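You operate a simulated robot arm through the tools that you are given. There is no shell and no other tool.

Carry out the task below with a simulated robot arm. There is one attempt and no reset: what you move stays moved.

## Task
Start job 57 on the small printer.
Fine: old card into the small white holder, new card in, blue plate from the grey block on to the bed, dial to PRINT, then the green key once; watch till it prints; other cards stay.

It is judged by the outcome, as a careful person would: the job done as asked, and still so three seconds after it is handed in. It fails if anything else is knocked over, pushed out of place, dropped, spilled or broken.

## Robot
A 6-joint arm with a two-finger gripper, fixed in place. Base frame: the origin is at the foot of the arm, x ahead of it, y to its left, z up. Lengths are in cm, angles in rad, forces in N, time in s.
Its first joint turns from -2.897 to 2.897 rad. Payload 3.43 kg.
The TCP is the grasp point between the finger pads, 2 cm short of the fingertips. In the tool frame z runs along the fingers and y along their closing line. The gripper opens to 19 cm. The gripper's body begins 24.8 cm behind the TCP.
Orientation is that of the tool frame in the base frame, as a unit quaternion [w, x, y, z]. With the fingers straight down and closing along the base's y, the tool's x points along the base's -x, its y along +y and its z along -z.

## Interface
- The arm moves only by the tool jog_arm. Its argument "series" is a list that holds one entry, the list of rows, each a list of 7 numbers: the opening, from 0 (shut) to 1 (fully open), then the shift along the tool's x, y, z in cm, then the turn, a rotation vector about the tool's x, y, z in rad. In form: [[[gripper, dx, dy, dz, rx, ry, rz], ...]]. A call has 1 to 20 rows; each row shifts and turns the commanded pose from where the row before left it, along the tool's axes as they then stand. Each row takes 0.2 s and may step no farther than 5 cm and 0.15 rad from the row before; otherwise, or with a gripper value out of range, the whole call is refused. Where a pose cannot be reached the arm comes as near as it can. A force on the tool above 90 N (or 10 N above the force at the start of the call, whichever is more), or a blocked arm, ends the call early, and 0.2 s more pass. Each finger travels about 15.3 cm/s and halts on what it meets, pressing with about 21 N; the grip force reading is that of the motor and also rises with nothing between the fingers. The clock runs only during rows and for 0.2 s after the last one: add rows that do not move to give the fingers time. The reply holds the time, the measured pose of the TCP, the force on the tool along the base axes, the opening and the grip force, in the units named above and with some noise, with the torque about the TCP (base axes, N m) and any sound that the robot's microphone picked up.
- Cameras (640 x 400 px; columns grow to the right, rows downward): "scene" is fixed at [5.07, -65.13, 167.83]; the picture's right is [0.20, -0.98, 0.00], its down [-0.70, -0.14, -0.70] and it looks along [0.69, 0.14, -0.71] (base axes); focal length 327 px, centre (320, 200). "wrist" rides on the gripper at [7, -0.8, -28.8] in the tool frame; the picture's right is [0.12, 0.99, 0.00], its down [-0.96, 0.12, -0.25] and it looks along [-0.25, 0.03, 0.97] (tool axes); focal length 261 px, centre (320, 200). There is no depth. A picture from a camera that has moved, and an enlarged one, comes with that camera's place and axes in the base frame and with its lens.
- camera(camera): a new picture of that camera. The clock stands still meanwhile.
- raise_lower(by): slides the trunk up (or, below 0, down) by that many cm; the arm rides with it, the base frame stays. It gives what a move gives, with no picture.
- zoom(camera, box): a new picture of the part [left, top, right, bottom] of that camera's present view, enlarged. The clock stands still meanwhile.
- finish_job(): hands the job in; it is judged then, once.

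Nothing tells you positions but the pictures and the camera data. Unless the task says otherwise, let go and move clear before handing in.

The tools are called after ">>>" as name(argument=value, ...) on one line, values as JSON. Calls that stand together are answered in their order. jog_arm: Moves the arm, as the interface text tells. Its arguments: {"type":"object","properties":{"series":{"type":"array","items":{"type":"array","items":{"type":"array","items":{"type":"number"}}}}},"required":["series"]} The other tools are called the same way: raise_lower (by) slides the trunk up or down; camera (camera) takes a picture; zoom (camera, box) takes an enlarged picture of a part of a camera's view; finish_job () hands the job in.

At the start:

```text
t: 0.0
ee_pos: [44.96, -58.26, 124.65]
tool_rot: [0.0, 0.0, 1.0, 0.0]
force: [0.0, 1.0, -0.6]
wrist_torque: [0.0, 0.0, 0.01]
width: 18.99
grip_force: 0.1
trunk travel left (down, up): [-37.5, 6.5]
```

scene: 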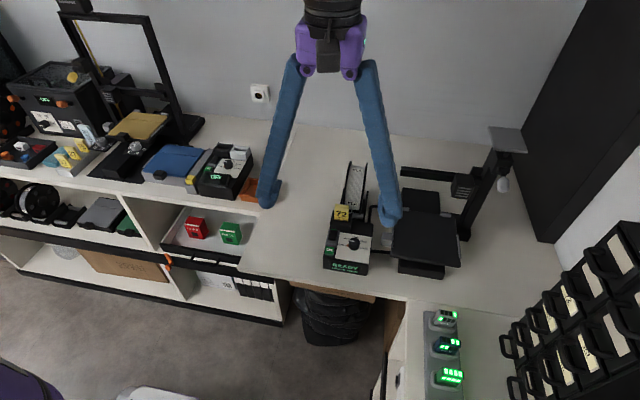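
wrist: 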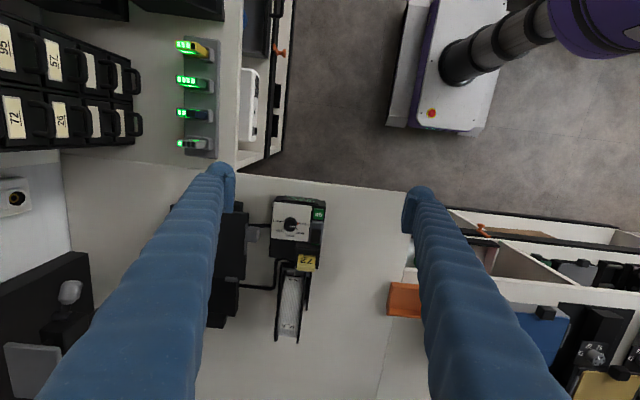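

I see a workbench with a small printer in front of the arm, a larger one at the left, drawers and a lit card rack at the right. I'll look closer before moving anything.

>>> zoom(camera="scene", box=[300, 150, 480, 290])

>>> zoom(camera="scene", box=[400, 290, 520, 400])

>>> zoom(camera="scene", box=[480, 220, 640, 400])

>>> zoom(camera="scene", box=[120, 120, 300, 260])

>>> zoom(camera="scene", box=[0, 50, 180, 190])

>>> zoom(camera="wrist", box=[150, 0, 300, 180])

>>> zoom(camera="wrist", box=[200, 160, 420, 360])

```text
2.86 times, centred on (390, 220) of scene
camera zoom: at [5.07, -65.13, 167.83], right [0.2, -0.98, 0.0], down [-0.7, -0.14, -0.7], along [0.69, 0.14, -0.71], focal length 934 px, centre (120, 143)
```

zoom: 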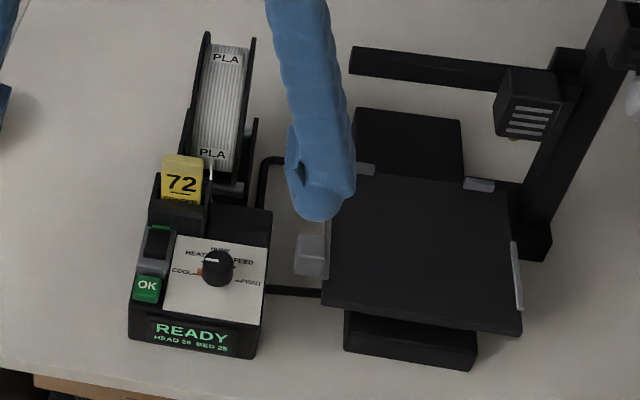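

```text
3.64 times, centred on (460, 345) of scene
camera zoom: at [5.07, -65.13, 167.83], right [0.2, -0.98, 0.0], down [-0.7, -0.14, -0.7], along [0.69, 0.14, -0.71], focal length 1188 px, centre (-189, -327)
```

zoom: 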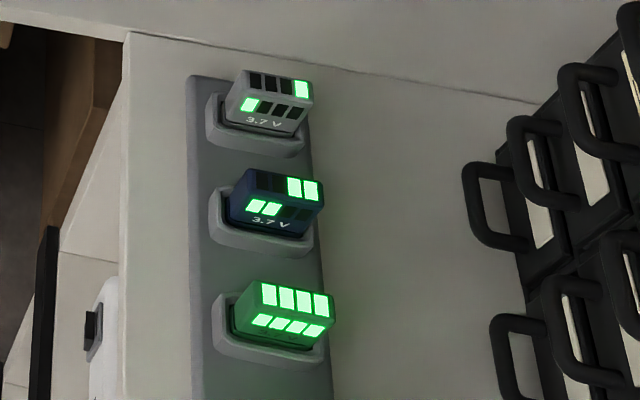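

```text
2.22 times, centred on (560, 310) of scene
camera zoom: at [5.07, -65.13, 167.83], right [0.2, -0.98, 0.0], down [-0.7, -0.14, -0.7], along [0.69, 0.14, -0.71], focal length 726 px, centre (-213, -44)
```

zoom: 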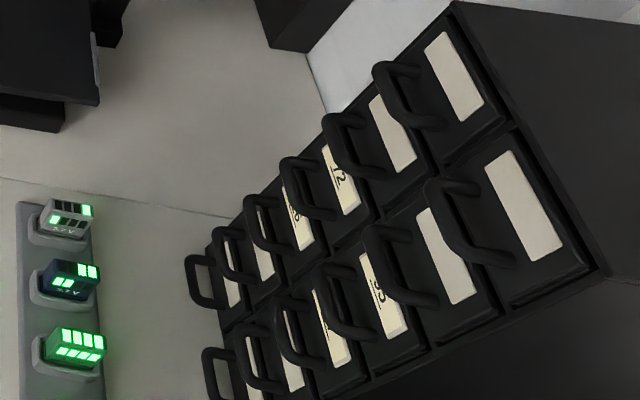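

```text
2.86 times, centred on (210, 190) of scene
camera zoom: at [5.07, -65.13, 167.83], right [0.2, -0.98, 0.0], down [-0.7, -0.14, -0.7], along [0.69, 0.14, -0.71], focal length 934 px, centre (634, 229)
```

zoom: 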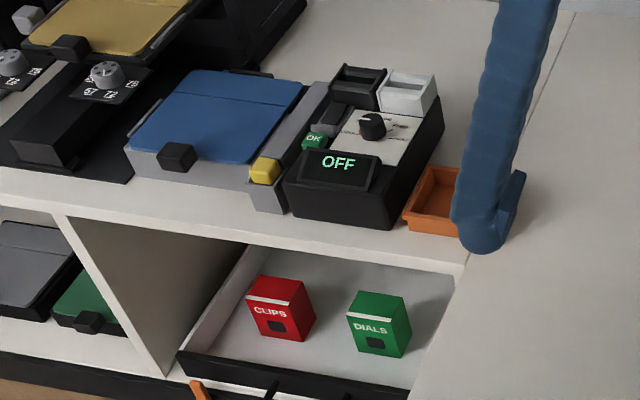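

```text
2.86 times, centred on (90, 120) of scene
camera zoom: at [5.07, -65.13, 167.83], right [0.2, -0.98, 0.0], down [-0.7, -0.14, -0.7], along [0.69, 0.14, -0.71], focal length 934 px, centre (977, 429)
```

zoom: 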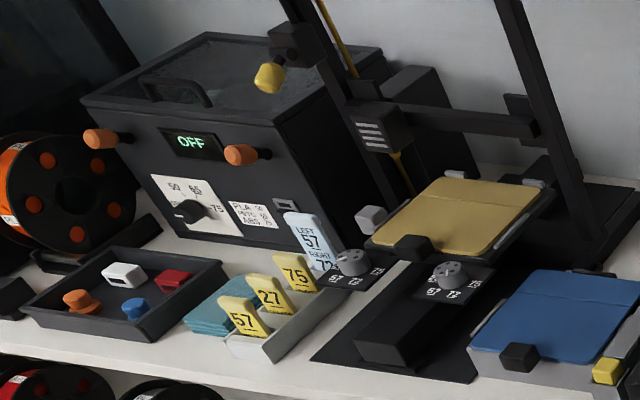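

```text
2.22 times, centred on (225, 90) of wrist
camera zoom: at [37.85, -59.2, 153.39], right [-0.12, 0.99, 0.0], down [0.96, 0.12, 0.25], along [0.25, 0.03, -0.97], focal length 579 px, centre (531, 444)
```

zoom: 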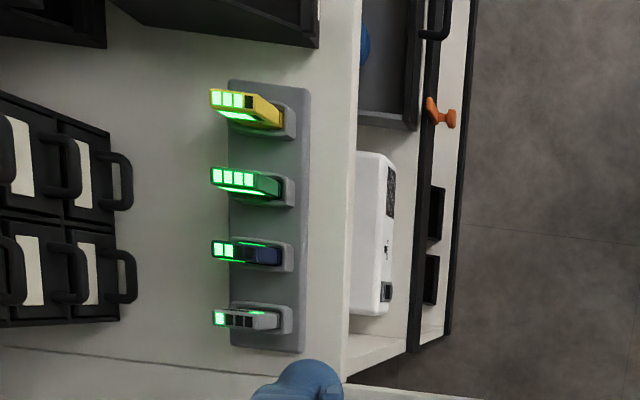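

```text
2.00 times, centred on (310, 260) of wrist
camera zoom: at [37.85, -59.2, 153.39], right [-0.12, 0.99, 0.0], down [0.96, 0.12, 0.25], along [0.25, 0.03, -0.97], focal length 521 px, centre (340, 80)
```

zoom: 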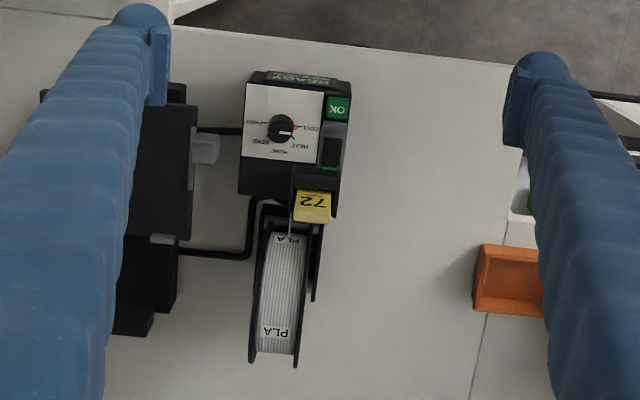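

The small printer's READY unit is at about (58, -63, 99) with card 72 in its slot. The blue plate, a white holder and the yellow cards (57, 27, 75) are off to the left, so I'll swing the wrist camera over there for a better look.

>>> jog_arm(series=[[[1, -1, 4.5, 0, 0, 0, 0], [1, -1, 4.5, 0, 0, 0, 0], [1, -1, 4.5, 0, 0, 0, 0], [1, -1, 4.5, 0, 0, 0, 0], [1, -1, 4.5, 0, 0, 0, 0], [1, -1, 4.5, 0, 0, 0, 0], [1, -1, 4.5, 0, 0, 0, 0], [1, -1, 4.5, 0, 0, 0, 0], [1, -1, 4.5, 0, 0, 0, 0], [1, -1, 4.5, 0, 0, 0, 0], [1, 0, 0, 0, 0, 0, 0]]])

```text
t: 2.4
ee_pos: [55.14, -13.31, 124.55]
tool_rot: [0.0, 0.001, 1.0, 0.0]
force: [-0.9, 0.3, -0.5]
wrist_torque: [0.0, 0.0, 0.0]
width: 18.98
grip_force: 0.1
trunk travel left (down, up): [-37.5, 6.5]
```

The arm has moved as commanded. Next I'm taking pictures from here.

>>> camera(camera="wrist")

>>> camera(camera="scene")

```text
taken
camera wrist: at [47.93, -14.16, 153.36], right [-0.12, 0.99, 0.0], down [0.96, 0.11, 0.25], along [0.25, 0.03, -0.97], focal length 261 px, centre (320, 200)
```

wrist: 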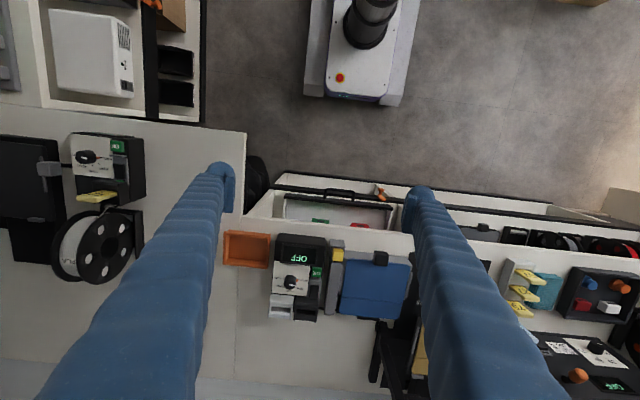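

```text
taken
```

scene: 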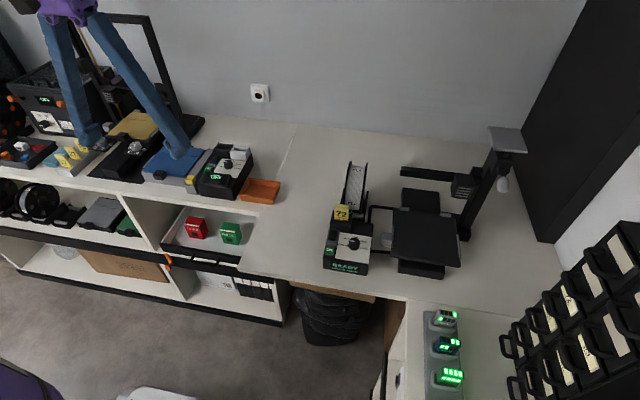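

The white holder beside the OFF unit, the blue plate and the card rack are visible below the gripper. I'll enlarge those parts.

>>> zoom(camera="wrist", box=[210, 210, 430, 350])

>>> zoom(camera="wrist", box=[460, 220, 640, 400])

>>> zoom(camera="wrist", box=[0, 110, 170, 290])

>>> zoom(camera="scene", box=[180, 130, 290, 260])

>>> zoom(camera="scene", box=[310, 150, 420, 290])

```text
2.86 times, centred on (320, 280) of wrist
camera zoom: at [47.93, -14.16, 153.36], right [-0.12, 0.99, 0.0], down [0.96, 0.11, 0.25], along [0.25, 0.03, -0.97], focal length 745 px, centre (320, -29)
```

zoom: 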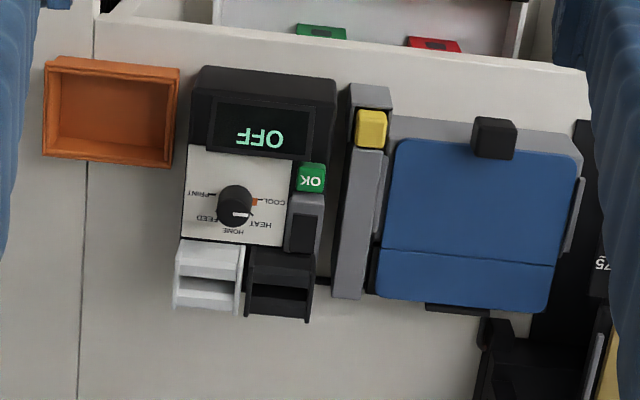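

```text
2.22 times, centred on (550, 310) of wrist
camera zoom: at [47.93, -14.16, 153.36], right [-0.12, 0.99, 0.0], down [0.96, 0.11, 0.25], along [0.25, 0.03, -0.97], focal length 579 px, centre (-191, -44)
```

zoom: 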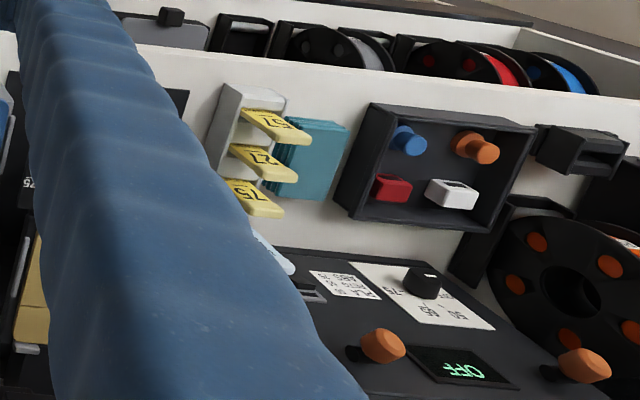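

```text
2.22 times, centred on (85, 200) of wrist
camera zoom: at [47.93, -14.16, 153.36], right [-0.12, 0.99, 0.0], down [0.96, 0.11, 0.25], along [0.25, 0.03, -0.97], focal length 579 px, centre (842, 200)
```

zoom: 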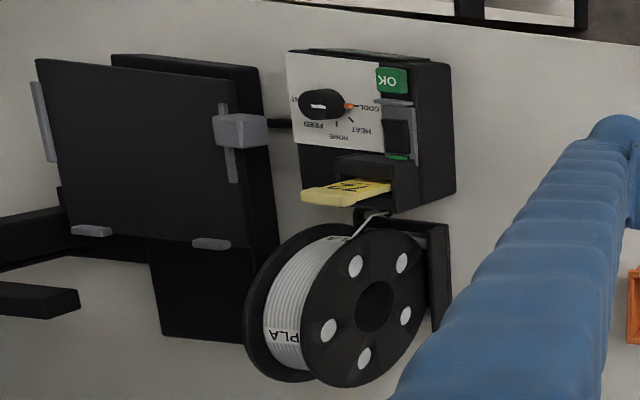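

```text
3.08 times, centred on (235, 195) of scene
camera zoom: at [5.07, -65.13, 167.83], right [0.2, -0.98, 0.0], down [-0.7, -0.14, -0.7], along [0.69, 0.14, -0.71], focal length 1006 px, centre (582, 215)
```

zoom: 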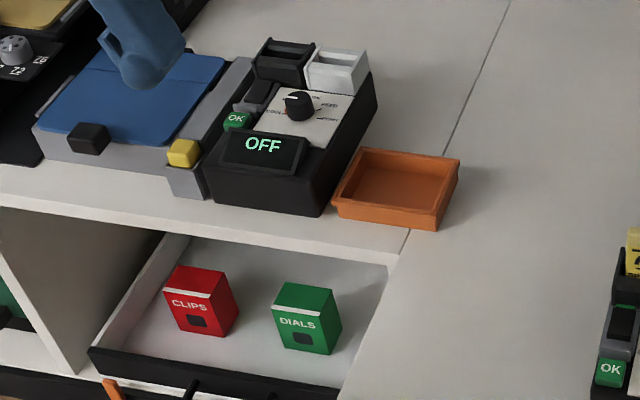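

```text
2.86 times, centred on (365, 220) of scene
camera zoom: at [5.07, -65.13, 167.83], right [0.2, -0.98, 0.0], down [-0.7, -0.14, -0.7], along [0.69, 0.14, -0.71], focal length 934 px, centre (191, 143)
```

zoom: 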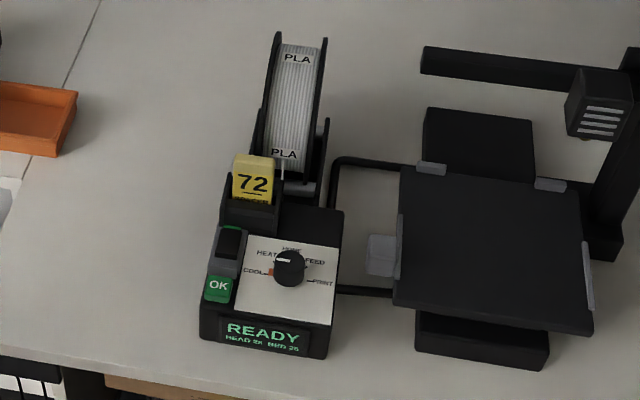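

The READY unit's slot holds 72, the white holder beside the OFF unit is empty, and the blue plate has a black handle in front. I'll take closer enlargements to understand the details.

>>> zoom(camera="wrist", box=[260, 220, 350, 330])

>>> zoom(camera="wrist", box=[320, 230, 420, 330])

>>> zoom(camera="scene", box=[330, 180, 380, 220])

>>> zoom(camera="scene", box=[320, 215, 380, 280])

>>> zoom(camera="scene", box=[140, 130, 210, 200])

>>> zoom(camera="scene", box=[30, 110, 110, 180])

>>> zoom(camera="scene", box=[380, 130, 540, 290])

```text
3.64 times, centred on (305, 275) of wrist
camera zoom: at [47.93, -14.16, 153.36], right [-0.12, 0.99, 0.0], down [0.96, 0.11, 0.25], along [0.25, 0.03, -0.97], focal length 948 px, centre (374, -73)
```

zoom: 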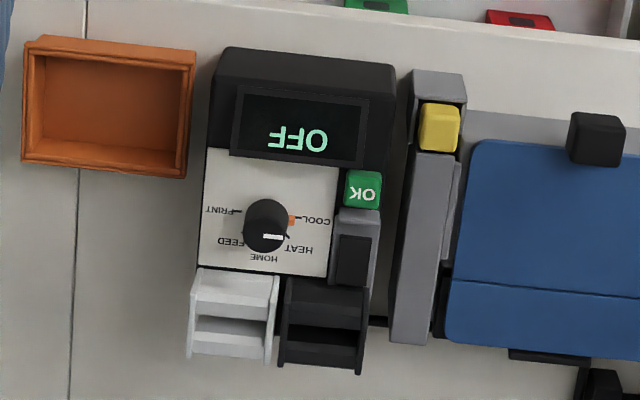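

```text
4.00 times, centred on (370, 280) of wrist
camera zoom: at [47.93, -14.16, 153.36], right [-0.12, 0.99, 0.0], down [0.96, 0.11, 0.25], along [0.25, 0.03, -0.97], focal length 1043 px, centre (120, -120)
```

zoom: 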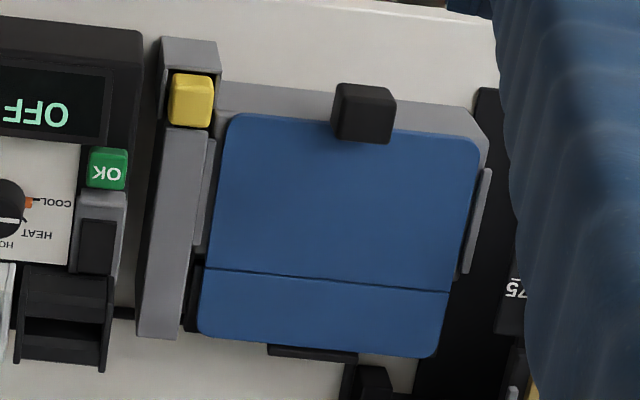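

```text
10.00 times, centred on (355, 200) of scene
camera zoom: at [5.07, -65.13, 167.83], right [0.2, -0.98, 0.0], down [-0.7, -0.14, -0.7], along [0.69, 0.14, -0.71], focal length 3268 px, centre (-30, 200)
```

zoom: 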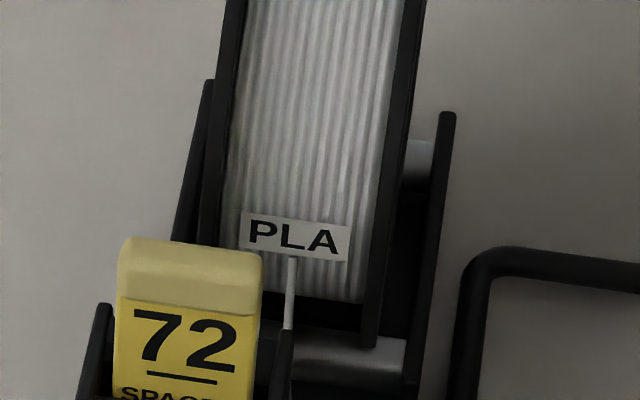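

```text
6.15 times, centred on (350, 248) of scene
camera zoom: at [5.07, -65.13, 167.83], right [0.2, -0.98, 0.0], down [-0.7, -0.14, -0.7], along [0.69, 0.14, -0.71], focal length 2011 px, centre (135, -92)
```

zoom: 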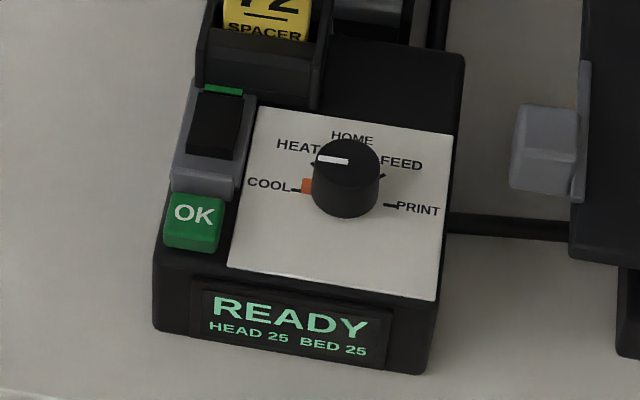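

```text
5.71 times, centred on (175, 165) of scene
camera zoom: at [5.07, -65.13, 167.83], right [0.2, -0.98, 0.0], down [-0.7, -0.14, -0.7], along [0.69, 0.14, -0.71], focal length 1867 px, centre (1149, 400)
```

zoom: 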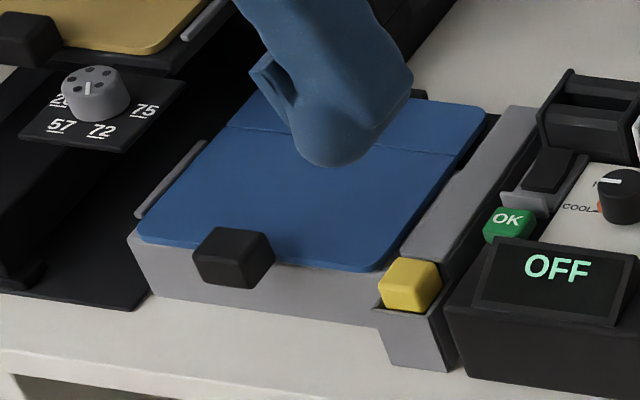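

```text
5.71 times, centred on (70, 145) of scene
camera zoom: at [5.07, -65.13, 167.83], right [0.2, -0.98, 0.0], down [-0.7, -0.14, -0.7], along [0.69, 0.14, -0.71], focal length 1867 px, centre (1749, 514)
```

zoom: 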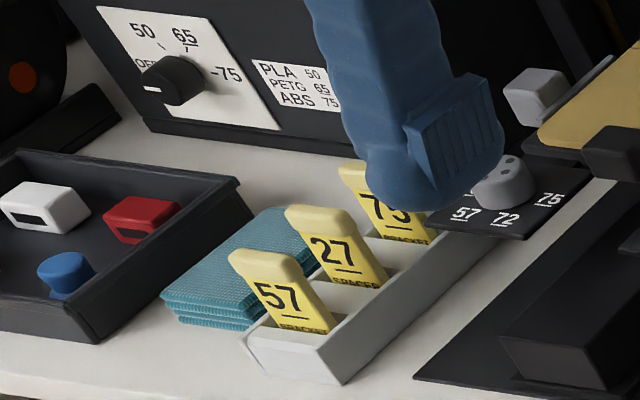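

```text
2.50 times, centred on (460, 210) of scene
camera zoom: at [5.07, -65.13, 167.83], right [0.2, -0.98, 0.0], down [-0.7, -0.14, -0.7], along [0.69, 0.14, -0.71], focal length 817 px, centre (-30, 175)
```

zoom: 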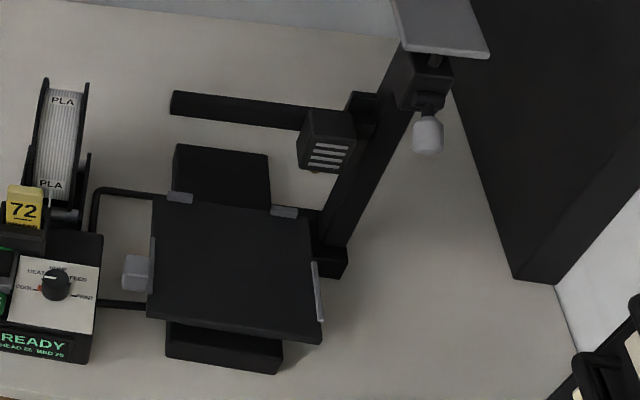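

The plate's block has a yellow knob beside it and the printer's bed has a similar grey knob, so these may be latches. I'll tilt the tool to see them obliquely.

>>> jog_arm(series=[[[1, 0, 3.3, 0, 0, -0.15, 0], [1, 0, 3.3, 0, 0, -0.15, 0], [1, 0, 3.3, 0, 0, -0.15, 0], [1, 0, 3.3, 0, 0, -0.15, 0], [1, 0, 0, 0, 0, 0, 0]]])

>>> camera(camera="wrist")

>>> zoom(camera="wrist", box=[200, 150, 440, 300])

```text
t: 3.6
ee_pos: [56.53, -2.02, 125.64]
tool_rot: [0.255, 0.0, 0.967, -0.003]
force: [0.0, 0.1, -0.3]
wrist_torque: [0.04, -0.1, -0.03]
width: 18.99
grip_force: 0.0
out of reach, approached as far as the arm can: row 4
trunk travel left (down, up): [-37.5, 6.5]
```

```text
taken
camera wrist: at [36.0, -2.62, 147.22], right [-0.1, 0.99, -0.06], down [0.72, 0.12, 0.69], along [0.69, 0.02, -0.72], focal length 261 px, centre (320, 200)
```

wrist: 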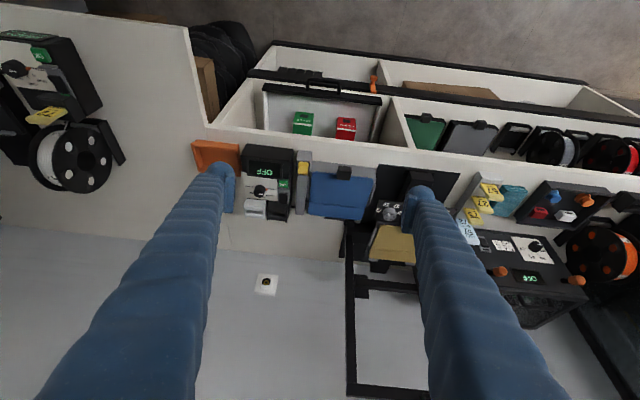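

```text
2.67 times, centred on (320, 225) of wrist
camera zoom: at [36.0, -2.62, 147.22], right [-0.1, 0.99, -0.06], down [0.72, 0.12, 0.69], along [0.69, 0.02, -0.72], focal length 695 px, centre (320, 133)
```

zoom: 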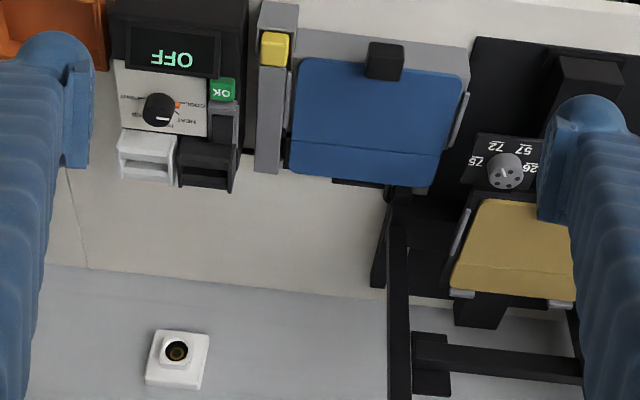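

>>> zoom(camera="wrist", box=[285, 150, 385, 230])

>>> zoom(camera="scene", box=[135, 130, 225, 200])

>>> zoom(camera="scene", box=[190, 130, 260, 200])

>>> zoom(camera="wrist", box=[435, 160, 575, 260])

>>> zoom(camera="scene", box=[0, 60, 140, 180])

>>> zoom(camera="wrist", box=[0, 20, 140, 200])

```text
5.00 times, centred on (335, 190) of wrist
camera zoom: at [36.0, -2.62, 147.22], right [-0.1, 0.99, -0.06], down [0.72, 0.12, 0.69], along [0.69, 0.02, -0.72], focal length 1303 px, centre (245, 250)
```

zoom: 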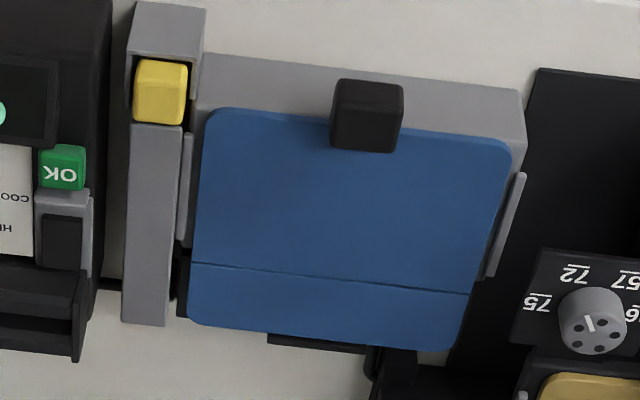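

```text
5.71 times, centred on (180, 165) of scene
camera zoom: at [5.07, -65.13, 167.83], right [0.2, -0.98, 0.0], down [-0.7, -0.14, -0.7], along [0.69, 0.14, -0.71], focal length 1867 px, centre (1120, 400)
```

zoom: 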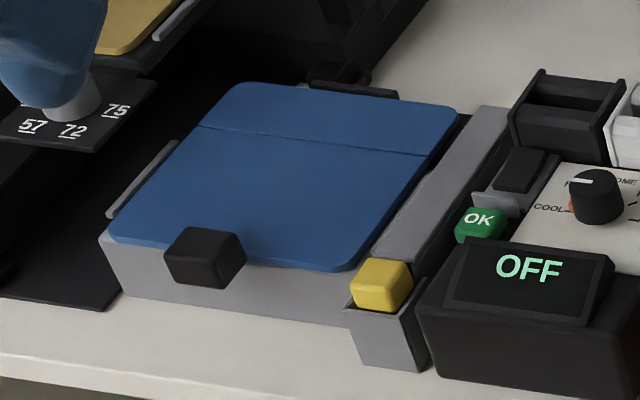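

```text
5.71 times, centred on (225, 165) of scene
camera zoom: at [5.07, -65.13, 167.83], right [0.2, -0.98, 0.0], down [-0.7, -0.14, -0.7], along [0.69, 0.14, -0.71], focal length 1867 px, centre (863, 400)
```

zoom: 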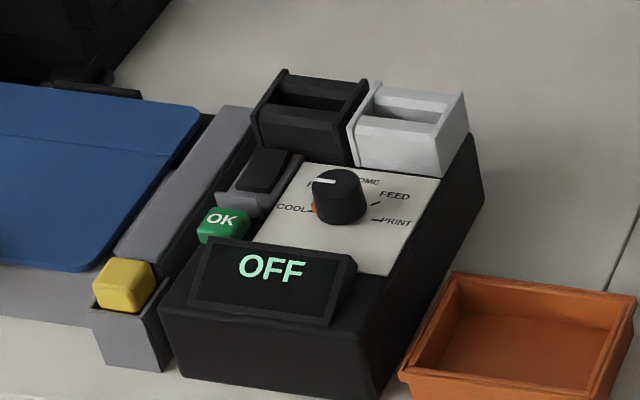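

```text
4.00 times, centred on (505, 210) of wrist
camera zoom: at [36.0, -2.62, 147.22], right [-0.1, 0.99, -0.06], down [0.72, 0.12, 0.69], along [0.69, 0.02, -0.72], focal length 1043 px, centre (-420, 160)
```

zoom: 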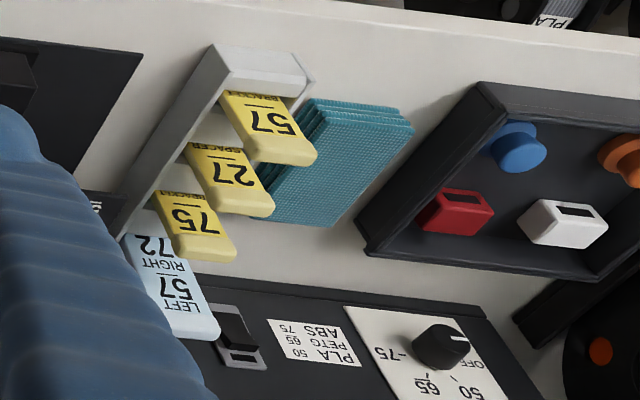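

```text
3.33 times, centred on (70, 120) of scene
camera zoom: at [5.07, -65.13, 167.83], right [0.2, -0.98, 0.0], down [-0.7, -0.14, -0.7], along [0.69, 0.14, -0.71], focal length 1089 px, centre (1153, 467)
```

zoom: 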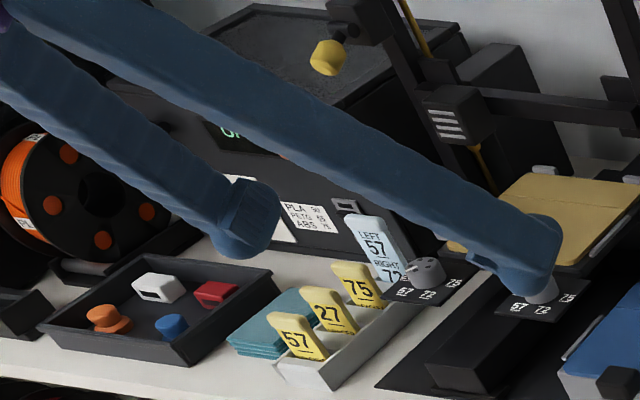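

```text
2.22 times, centred on (70, 110) of wrist
camera zoom: at [36.0, -2.62, 147.22], right [-0.1, 0.99, -0.06], down [0.72, 0.12, 0.69], along [0.69, 0.02, -0.72], focal length 579 px, centre (876, 400)
```

zoom: 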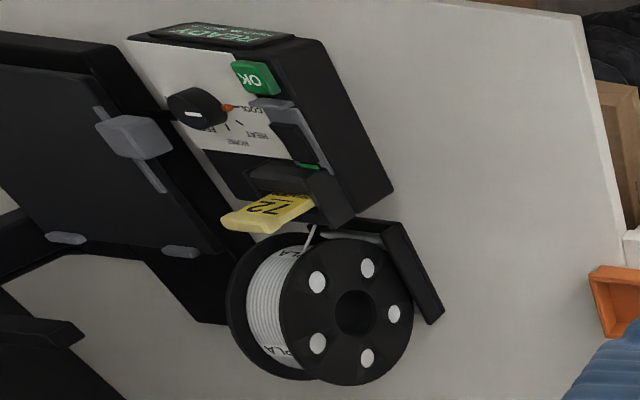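

The cards read 57, 27, 75 in a light rack, with a separate pale-blue "LEFT 57 / RIGHT 72" card for the other machine. I'll untilt and move above the plate and OFF unit for overhead measurements.

>>> jog_arm(series=[[[1, 0, 0, 0, 0, 0.15, 0], [1, 0, 0, 0, 0, 0.15, 0], [1, 0, 0, 0, 0, 0.15, 0], [1, 0, 0, 0, 0, 0.15, 0], [1, 0, 0, 0, 0, 0, 0]]])

```text
t: 4.8
ee_pos: [56.4, -2.03, 125.66]
tool_rot: [-0.044, 0.002, 0.999, -0.004]
force: [-1.1, 0.7, 0.0]
wrist_torque: [0.0, -0.13, -0.01]
width: 19.01
grip_force: 0.0
trunk travel left (down, up): [-37.5, 6.5]
```

Slight over-rotation to undo, then I move forward above the plate.

>>> jog_arm(series=[[[1, 0, 0, 0, -0.008, -0.088, -0.004], [1, -4.4, 0, 0.9, 0, 0, 0], [1, -4.4, 0, 0.9, 0, 0, 0], [1, -4.4, 0, 0.9, 0, 0, 0], [1, -4.4, 0, 0.9, 0, 0, 0], [1, 0, 0, 0, 0, 0, 0]]])

>>> camera(camera="wrist")

>>> zoom(camera="wrist", box=[220, 100, 420, 300])

```text
t: 6.2
ee_pos: [74.19, -2.03, 122.05]
tool_rot: [0.0, 0.0, 1.0, 0.001]
force: [-0.4, 0.8, 0.7]
wrist_torque: [-0.02, -0.04, -0.01]
width: 19.02
grip_force: 0.0
trunk travel left (down, up): [-37.5, 6.5]
```

```text
taken
camera wrist: at [67.07, -2.89, 150.79], right [-0.12, 0.99, 0.0], down [0.96, 0.11, 0.25], along [0.25, 0.03, -0.97], focal length 261 px, centre (320, 200)
```

wrist: 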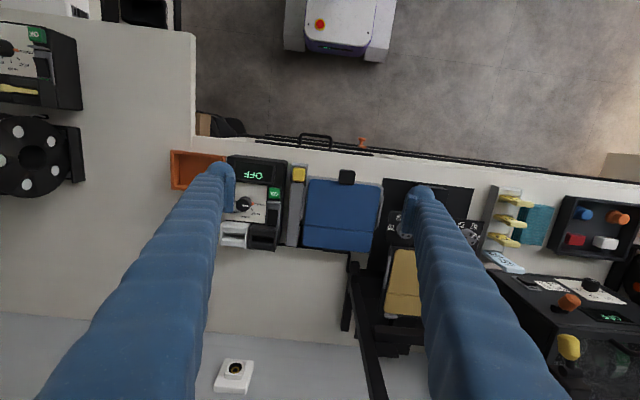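

```text
2.00 times, centred on (320, 200) of wrist
camera zoom: at [67.07, -2.89, 150.79], right [-0.12, 0.99, 0.0], down [0.96, 0.11, 0.25], along [0.25, 0.03, -0.97], focal length 521 px, centre (320, 200)
```

zoom: 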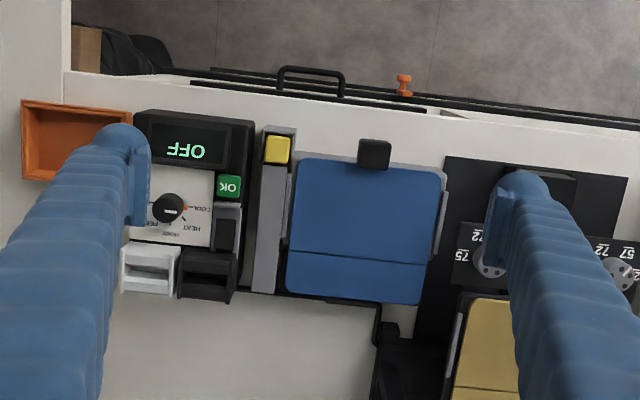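

I'll close the empty fingers here once, to calibrate both cameras against the known fingertip position.

>>> jog_arm(series=[[[0, 0, 0, 0, 0, 0, 0], [0, 0, 0, 0, 0, 0, 0], [0, 0, 0, 0, 0, 0, 0], [0, 0, 0, 0, 0, 0, 0]]])

>>> zoom(camera="wrist", box=[270, 150, 370, 250])

>>> zoom(camera="scene", box=[80, 20, 240, 180])

>>> camera(camera="wrist")

```text
t: 7.2
ee_pos: [74.41, -2.02, 121.88]
tool_rot: [0.0, 0.0, 1.0, 0.002]
force: [0.2, 0.8, 0.0]
wrist_torque: [0.01, 0.06, 0.01]
width: 0.0
grip_force: 20.7
trunk travel left (down, up): [-37.5, 6.5]
```

```text
4.00 times, centred on (320, 200) of wrist
camera zoom: at [67.13, -2.89, 150.74], right [-0.12, 0.99, 0.0], down [0.96, 0.12, 0.25], along [0.25, 0.03, -0.97], focal length 1043 px, centre (320, 200)
```

zoom: 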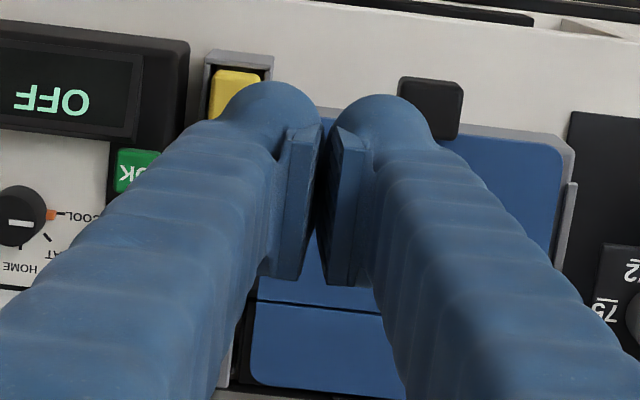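

```text
2.50 times, centred on (160, 100) of scene
camera zoom: at [5.07, -65.13, 167.83], right [0.2, -0.98, 0.0], down [-0.7, -0.14, -0.7], along [0.69, 0.14, -0.71], focal length 817 px, centre (720, 450)
```

zoom: 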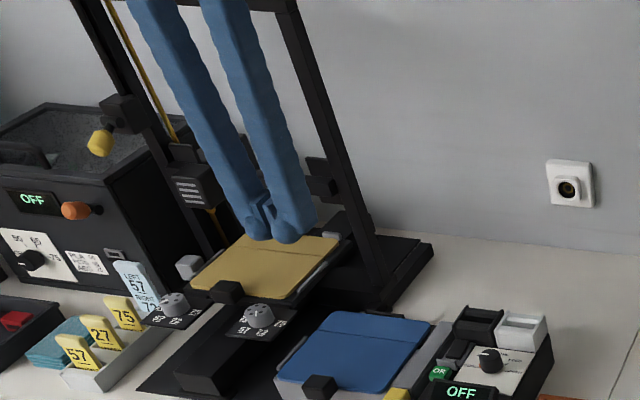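

```text
taken
camera wrist: at [67.13, -2.89, 150.74], right [-0.12, 0.99, 0.0], down [0.96, 0.12, 0.25], along [0.25, 0.03, -0.97], focal length 261 px, centre (320, 200)
```

wrist: 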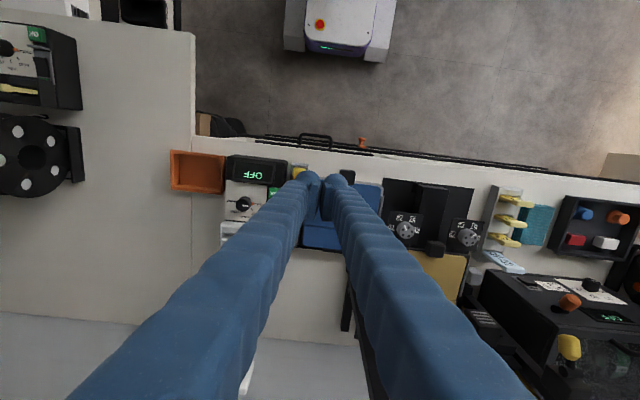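

>>> zoom(camera="scene", box=[130, 80, 170, 120])

```text
10.00 times, centred on (150, 100) of scene
camera zoom: at [5.07, -65.13, 167.83], right [0.2, -0.98, 0.0], down [-0.7, -0.14, -0.7], along [0.69, 0.14, -0.71], focal length 3268 px, centre (2020, 1200)
```

zoom: 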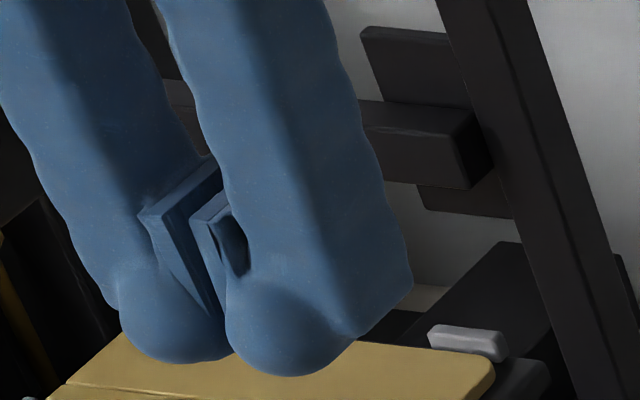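

Both cameras now agree to within about a centimetre, so I can trust close views. Next I go above the small printer's READY unit to study the slot, dial and bed from near.

>>> jog_arm(series=[[[0.6, 1.6, -4.4, 0, 0, 0, 0], [0.6, 1.6, -4.4, 0, 0, 0, 0], [0.6, 1.6, -4.4, 0, 0, 0, 0], [0.6, 1.6, -4.4, 0, 0, 0, 0], [0.6, 1.6, -4.4, 0, 0, 0, 0], [0.6, 1.6, -4.4, 0, 0, 0, 0], [0.6, 1.6, -4.4, 0, 0, 0, 0], [0.6, 1.6, -4.4, 0, 0, 0, 0], [0.6, 1.6, -4.4, 0, 0, 0, 0], [0.6, 1.6, -4.4, 0, 0, 0, 0], [0.6, 1.6, -4.4, 0, 0, 0, 0], [0.6, 1.6, -4.4, 0, 0, 0, 0], [0.6, 1.6, -4.4, 0, 0, 0, 0], [0.6, 1.6, -4.4, 0, 0, 0, 0], [0.6, 0, 0, 0, 0, 0, 0]]])

>>> camera(camera="wrist")

>>> zoom(camera="wrist", box=[220, 100, 420, 300])

```text
t: 10.4
ee_pos: [52.03, -63.72, 122.11]
tool_rot: [0.0, 0.0, 1.0, 0.0]
force: [1.1, 0.1, 0.2]
wrist_torque: [0.02, 0.05, -0.04]
width: 11.4
grip_force: 0.1
trunk travel left (down, up): [-37.5, 6.5]
```

```text
taken
camera wrist: at [44.87, -64.55, 150.85], right [-0.12, 0.99, 0.0], down [0.96, 0.12, 0.25], along [0.25, 0.03, -0.97], focal length 261 px, centre (320, 200)
```

wrist: 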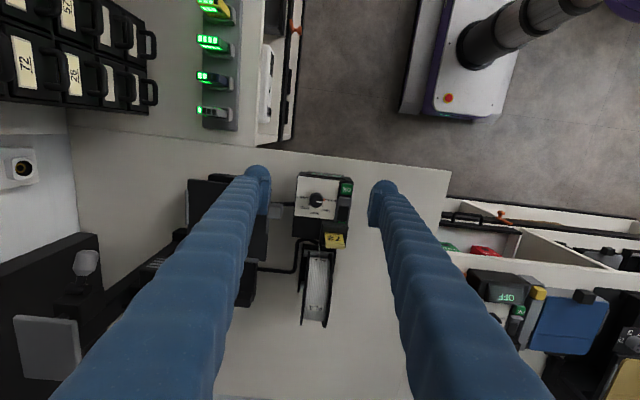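

```text
2.00 times, centred on (320, 200) of wrist
camera zoom: at [44.87, -64.55, 150.85], right [-0.12, 0.99, 0.0], down [0.96, 0.12, 0.25], along [0.25, 0.03, -0.97], focal length 521 px, centre (320, 200)
```

zoom: 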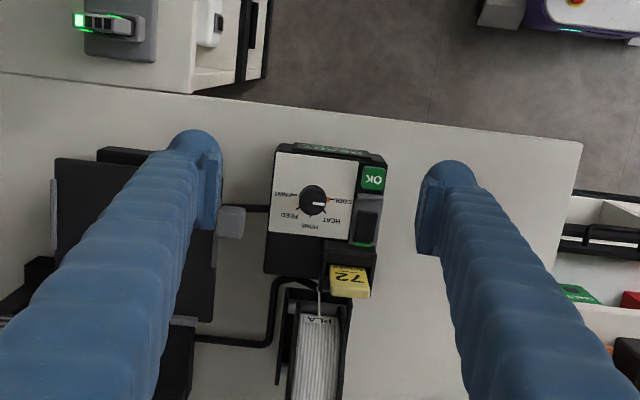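

>>> zoom(camera="wrist", box=[290, 165, 360, 225])

>>> zoom(camera="wrist", box=[290, 215, 370, 285])

>>> zoom(camera="wrist", box=[170, 170, 320, 290])

>>> zoom(camera="scene", box=[325, 195, 375, 245])

```text
6.67 times, centred on (325, 195) of wrist
camera zoom: at [44.87, -64.55, 150.85], right [-0.12, 0.99, 0.0], down [0.96, 0.12, 0.25], along [0.25, 0.03, -0.97], focal length 1738 px, centre (287, 233)
```

zoom: 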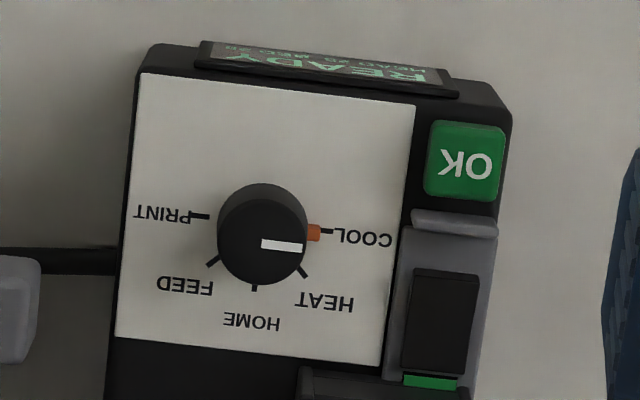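

```text
5.71 times, centred on (330, 250) of wrist
camera zoom: at [44.87, -64.55, 150.85], right [-0.12, 0.99, 0.0], down [0.96, 0.12, 0.25], along [0.25, 0.03, -0.97], focal length 1489 px, centre (263, -86)
```

zoom: 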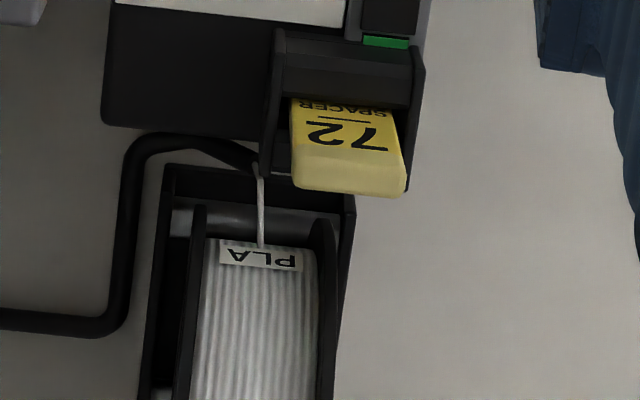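

```text
3.33 times, centred on (245, 230) of wrist
camera zoom: at [44.87, -64.55, 150.85], right [-0.12, 0.99, 0.0], down [0.96, 0.12, 0.25], along [0.25, 0.03, -0.97], focal length 869 px, centre (570, 100)
```

zoom: 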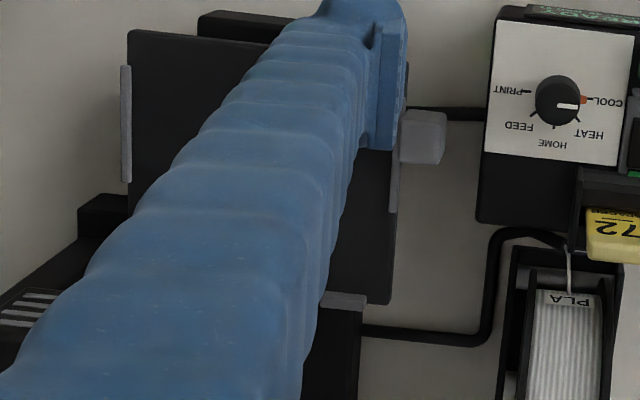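

```text
8.00 times, centred on (350, 220) of scene
camera zoom: at [5.07, -65.13, 167.83], right [0.2, -0.98, 0.0], down [-0.7, -0.14, -0.7], along [0.69, 0.14, -0.71], focal length 2614 px, centre (80, 40)
```

zoom: 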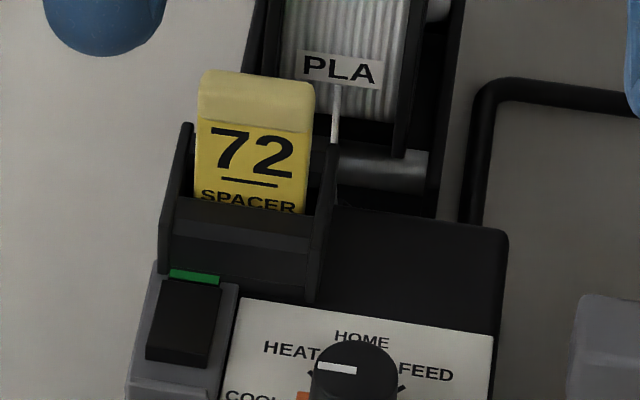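

Panel lies at z ≈ 95.5, the dial points to COOL (PRINT is half a turn clockwise), and card 72 stands about vertical at (66, -59), top at z ≈ 103. I'll turn the gripper a quarter so it can pinch the card front-to-back and look again from close above.

>>> jog_arm(series=[[[0.4, 0, 0, 0, 0, 0, 0.1428], [0.4, 0, 0, 0, 0, 0, 0.1428], [0.4, 0, 0, 0, 0, 0, 0.1428], [0.4, 0, 0, 0, 0, 0, 0.1428], [0.4, 0, 0, 0, 0, 0, 0.1428], [0.4, 0, 0, 0, 0, 0, 0.1428], [0.4, 0, 0, 0, 0, 0, 0.1428], [0.4, 0, 0, 0, 0, 0, 0.1428], [0.4, 0, 0, 0, 0, 0, 0.1428], [0.4, 0, 0, 0, 0, 0, 0.1428], [0.4, 0, 0, 0, 0, 0, 0.1428], [0.4, 0, 0, 0, 0, 0, 0]]])

```text
t: 13.0
ee_pos: [51.58, -63.58, 121.73]
tool_rot: [-0.001, 0.708, 0.706, 0.001]
force: [-0.1, -0.1, 0.1]
wrist_torque: [-0.02, 0.0, -0.02]
width: 7.62
grip_force: 0.0
trunk travel left (down, up): [-37.5, 6.5]
```

>>> jog_arm(series=[[[0.4, 1.53, 4.13, 1.9, 0, 0, 0], [0.4, 1.53, 4.13, 1.9, 0, 0, 0], [0.4, 1.53, 4.13, 1.9, 0, 0, 0], [0.4, 0, 0, 0, 0, 0, 0], [0.4, 0, 0, 0, 0, 0, 0]]])

>>> camera(camera="wrist")

>>> zoom(camera="wrist", box=[270, 150, 390, 270])

>>> zoom(camera="scene", box=[310, 150, 390, 230])

```text
t: 14.2
ee_pos: [64.2, -58.97, 115.92]
tool_rot: [-0.001, 0.707, 0.707, 0.0]
force: [0.4, 0.1, 0.4]
wrist_torque: [0.0, 0.08, 0.02]
width: 7.61
grip_force: 0.0
trunk travel left (down, up): [-37.5, 6.5]
```

```text
taken
camera wrist: at [63.22, -51.84, 144.67], right [0.99, 0.12, 0.0], down [0.12, -0.96, 0.25], along [0.03, -0.24, -0.97], focal length 261 px, centre (320, 200)
```

wrist: 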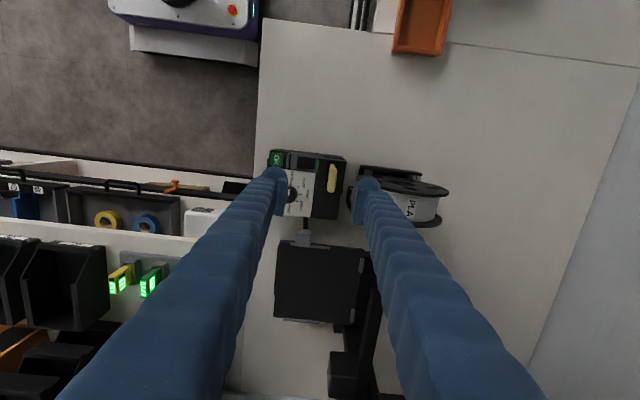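

```text
3.33 times, centred on (330, 210) of wrist
camera zoom: at [63.22, -51.84, 144.67], right [0.99, 0.12, 0.0], down [0.12, -0.96, 0.25], along [0.03, -0.24, -0.97], focal length 869 px, centre (287, 167)
```

zoom: 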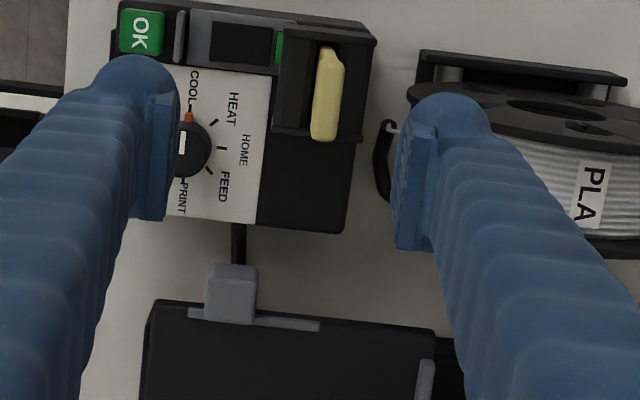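

```text
5.00 times, centred on (350, 190) of scene
camera zoom: at [5.07, -65.13, 167.83], right [0.2, -0.98, 0.0], down [-0.7, -0.14, -0.7], along [0.69, 0.14, -0.71], focal length 1634 px, centre (170, 250)
```

zoom: 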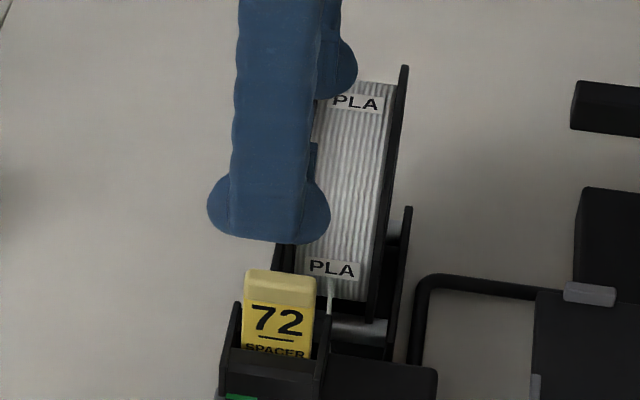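

Card 72's top is at about (66.2, -58.7, 103.3), aligned with the base axes. I'll move the fingers just above it with a 3 cm opening and check alignment before going down.

>>> jog_arm(series=[[[0.16, 0.27, 2.0, 2.0, 0, 0, 0], [0.16, 0, 0, 3.0, 0, 0, 0], [0.16, 0, 0, 3.0, 0, 0, 0], [0.16, 0, 0, 1.9, 0, 0, 0], [0.16, 0, 0, 0, 0, 0, 0], [0.16, 0, 0, 0, 0, 0, 0]]])

>>> zoom(camera="wrist", box=[270, 150, 390, 270])

>>> zoom(camera="scene", box=[320, 175, 380, 235])

```text
t: 15.6
ee_pos: [66.05, -58.83, 106.14]
tool_rot: [-0.001, 0.707, 0.707, 0.001]
force: [-0.3, -0.2, -0.5]
wrist_torque: [-0.01, -0.03, -0.01]
width: 3.02
grip_force: 0.1
trunk travel left (down, up): [-37.5, 6.5]
```

```text
3.33 times, centred on (330, 210) of wrist
camera zoom: at [64.96, -51.7, 135.03], right [0.99, 0.12, 0.0], down [0.12, -0.96, 0.25], along [0.03, -0.24, -0.97], focal length 869 px, centre (287, 167)
```

zoom: 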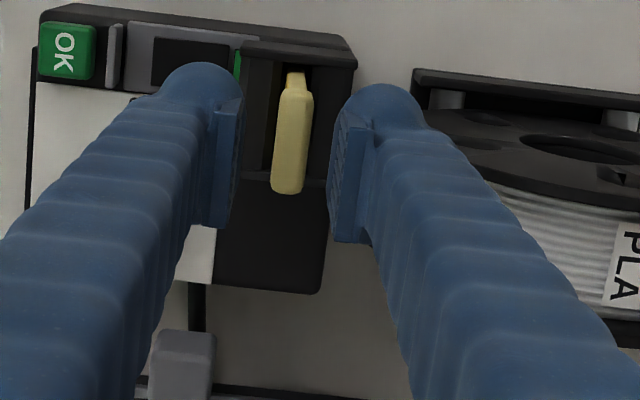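

```text
6.67 times, centred on (350, 205) of scene
camera zoom: at [5.07, -65.13, 167.83], right [0.2, -0.98, 0.0], down [-0.7, -0.14, -0.7], along [0.69, 0.14, -0.71], focal length 2178 px, centre (120, 167)
```

zoom: 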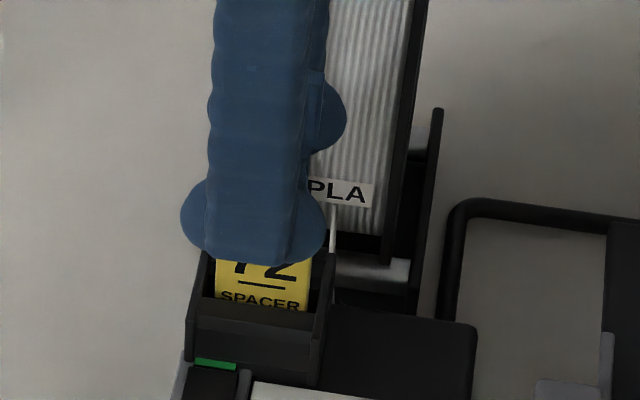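

Alignment is within 0.3 cm; I'll correct slightly, descend so the pads overlap the tab, and close.

>>> jog_arm(series=[[[0.16, 0.3, 0.2, 0.5, 0, 0, 0], [0.16, 0, 0, 1.5, 0, 0, 0], [0.16, 0, 0, 1.5, 0, 0, 0], [0.16, 0, 0, 1.2, 0, 0, 0], [0.16, 0, 0, 0, 0, 0, 0]]])

>>> zoom(camera="scene", box=[320, 175, 380, 235])

>>> zoom(camera="wrist", box=[270, 150, 390, 270])

```text
t: 16.8
ee_pos: [66.18, -58.46, 101.57]
tool_rot: [-0.001, 0.707, 0.707, 0.001]
force: [0.4, 0.2, 0.0]
wrist_torque: [0.01, 0.01, -0.01]
width: 3.03
grip_force: 0.1
trunk travel left (down, up): [-37.5, 6.5]
```

```text
6.67 times, centred on (350, 205) of scene
camera zoom: at [5.07, -65.13, 167.83], right [0.2, -0.98, 0.0], down [-0.7, -0.14, -0.7], along [0.69, 0.14, -0.71], focal length 2178 px, centre (120, 167)
```

zoom: 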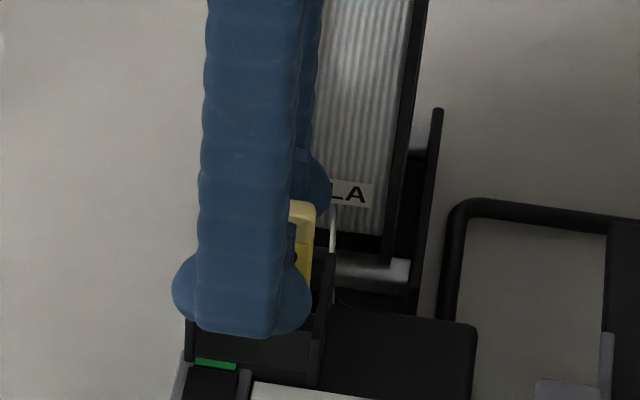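

```text
3.33 times, centred on (330, 210) of wrist
camera zoom: at [65.2, -51.38, 130.38], right [0.99, 0.12, 0.0], down [0.12, -0.96, 0.25], along [0.03, -0.24, -0.97], focal length 869 px, centre (287, 167)
```

zoom: 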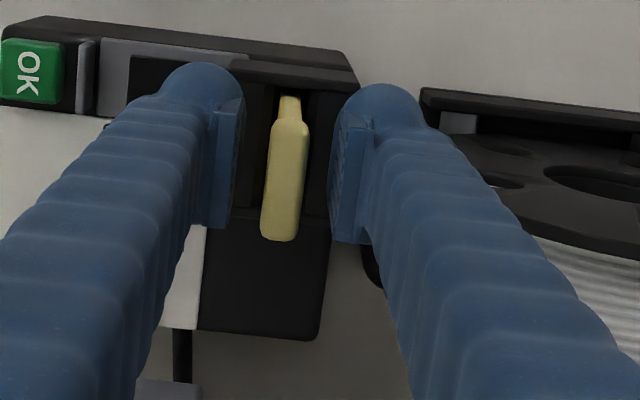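

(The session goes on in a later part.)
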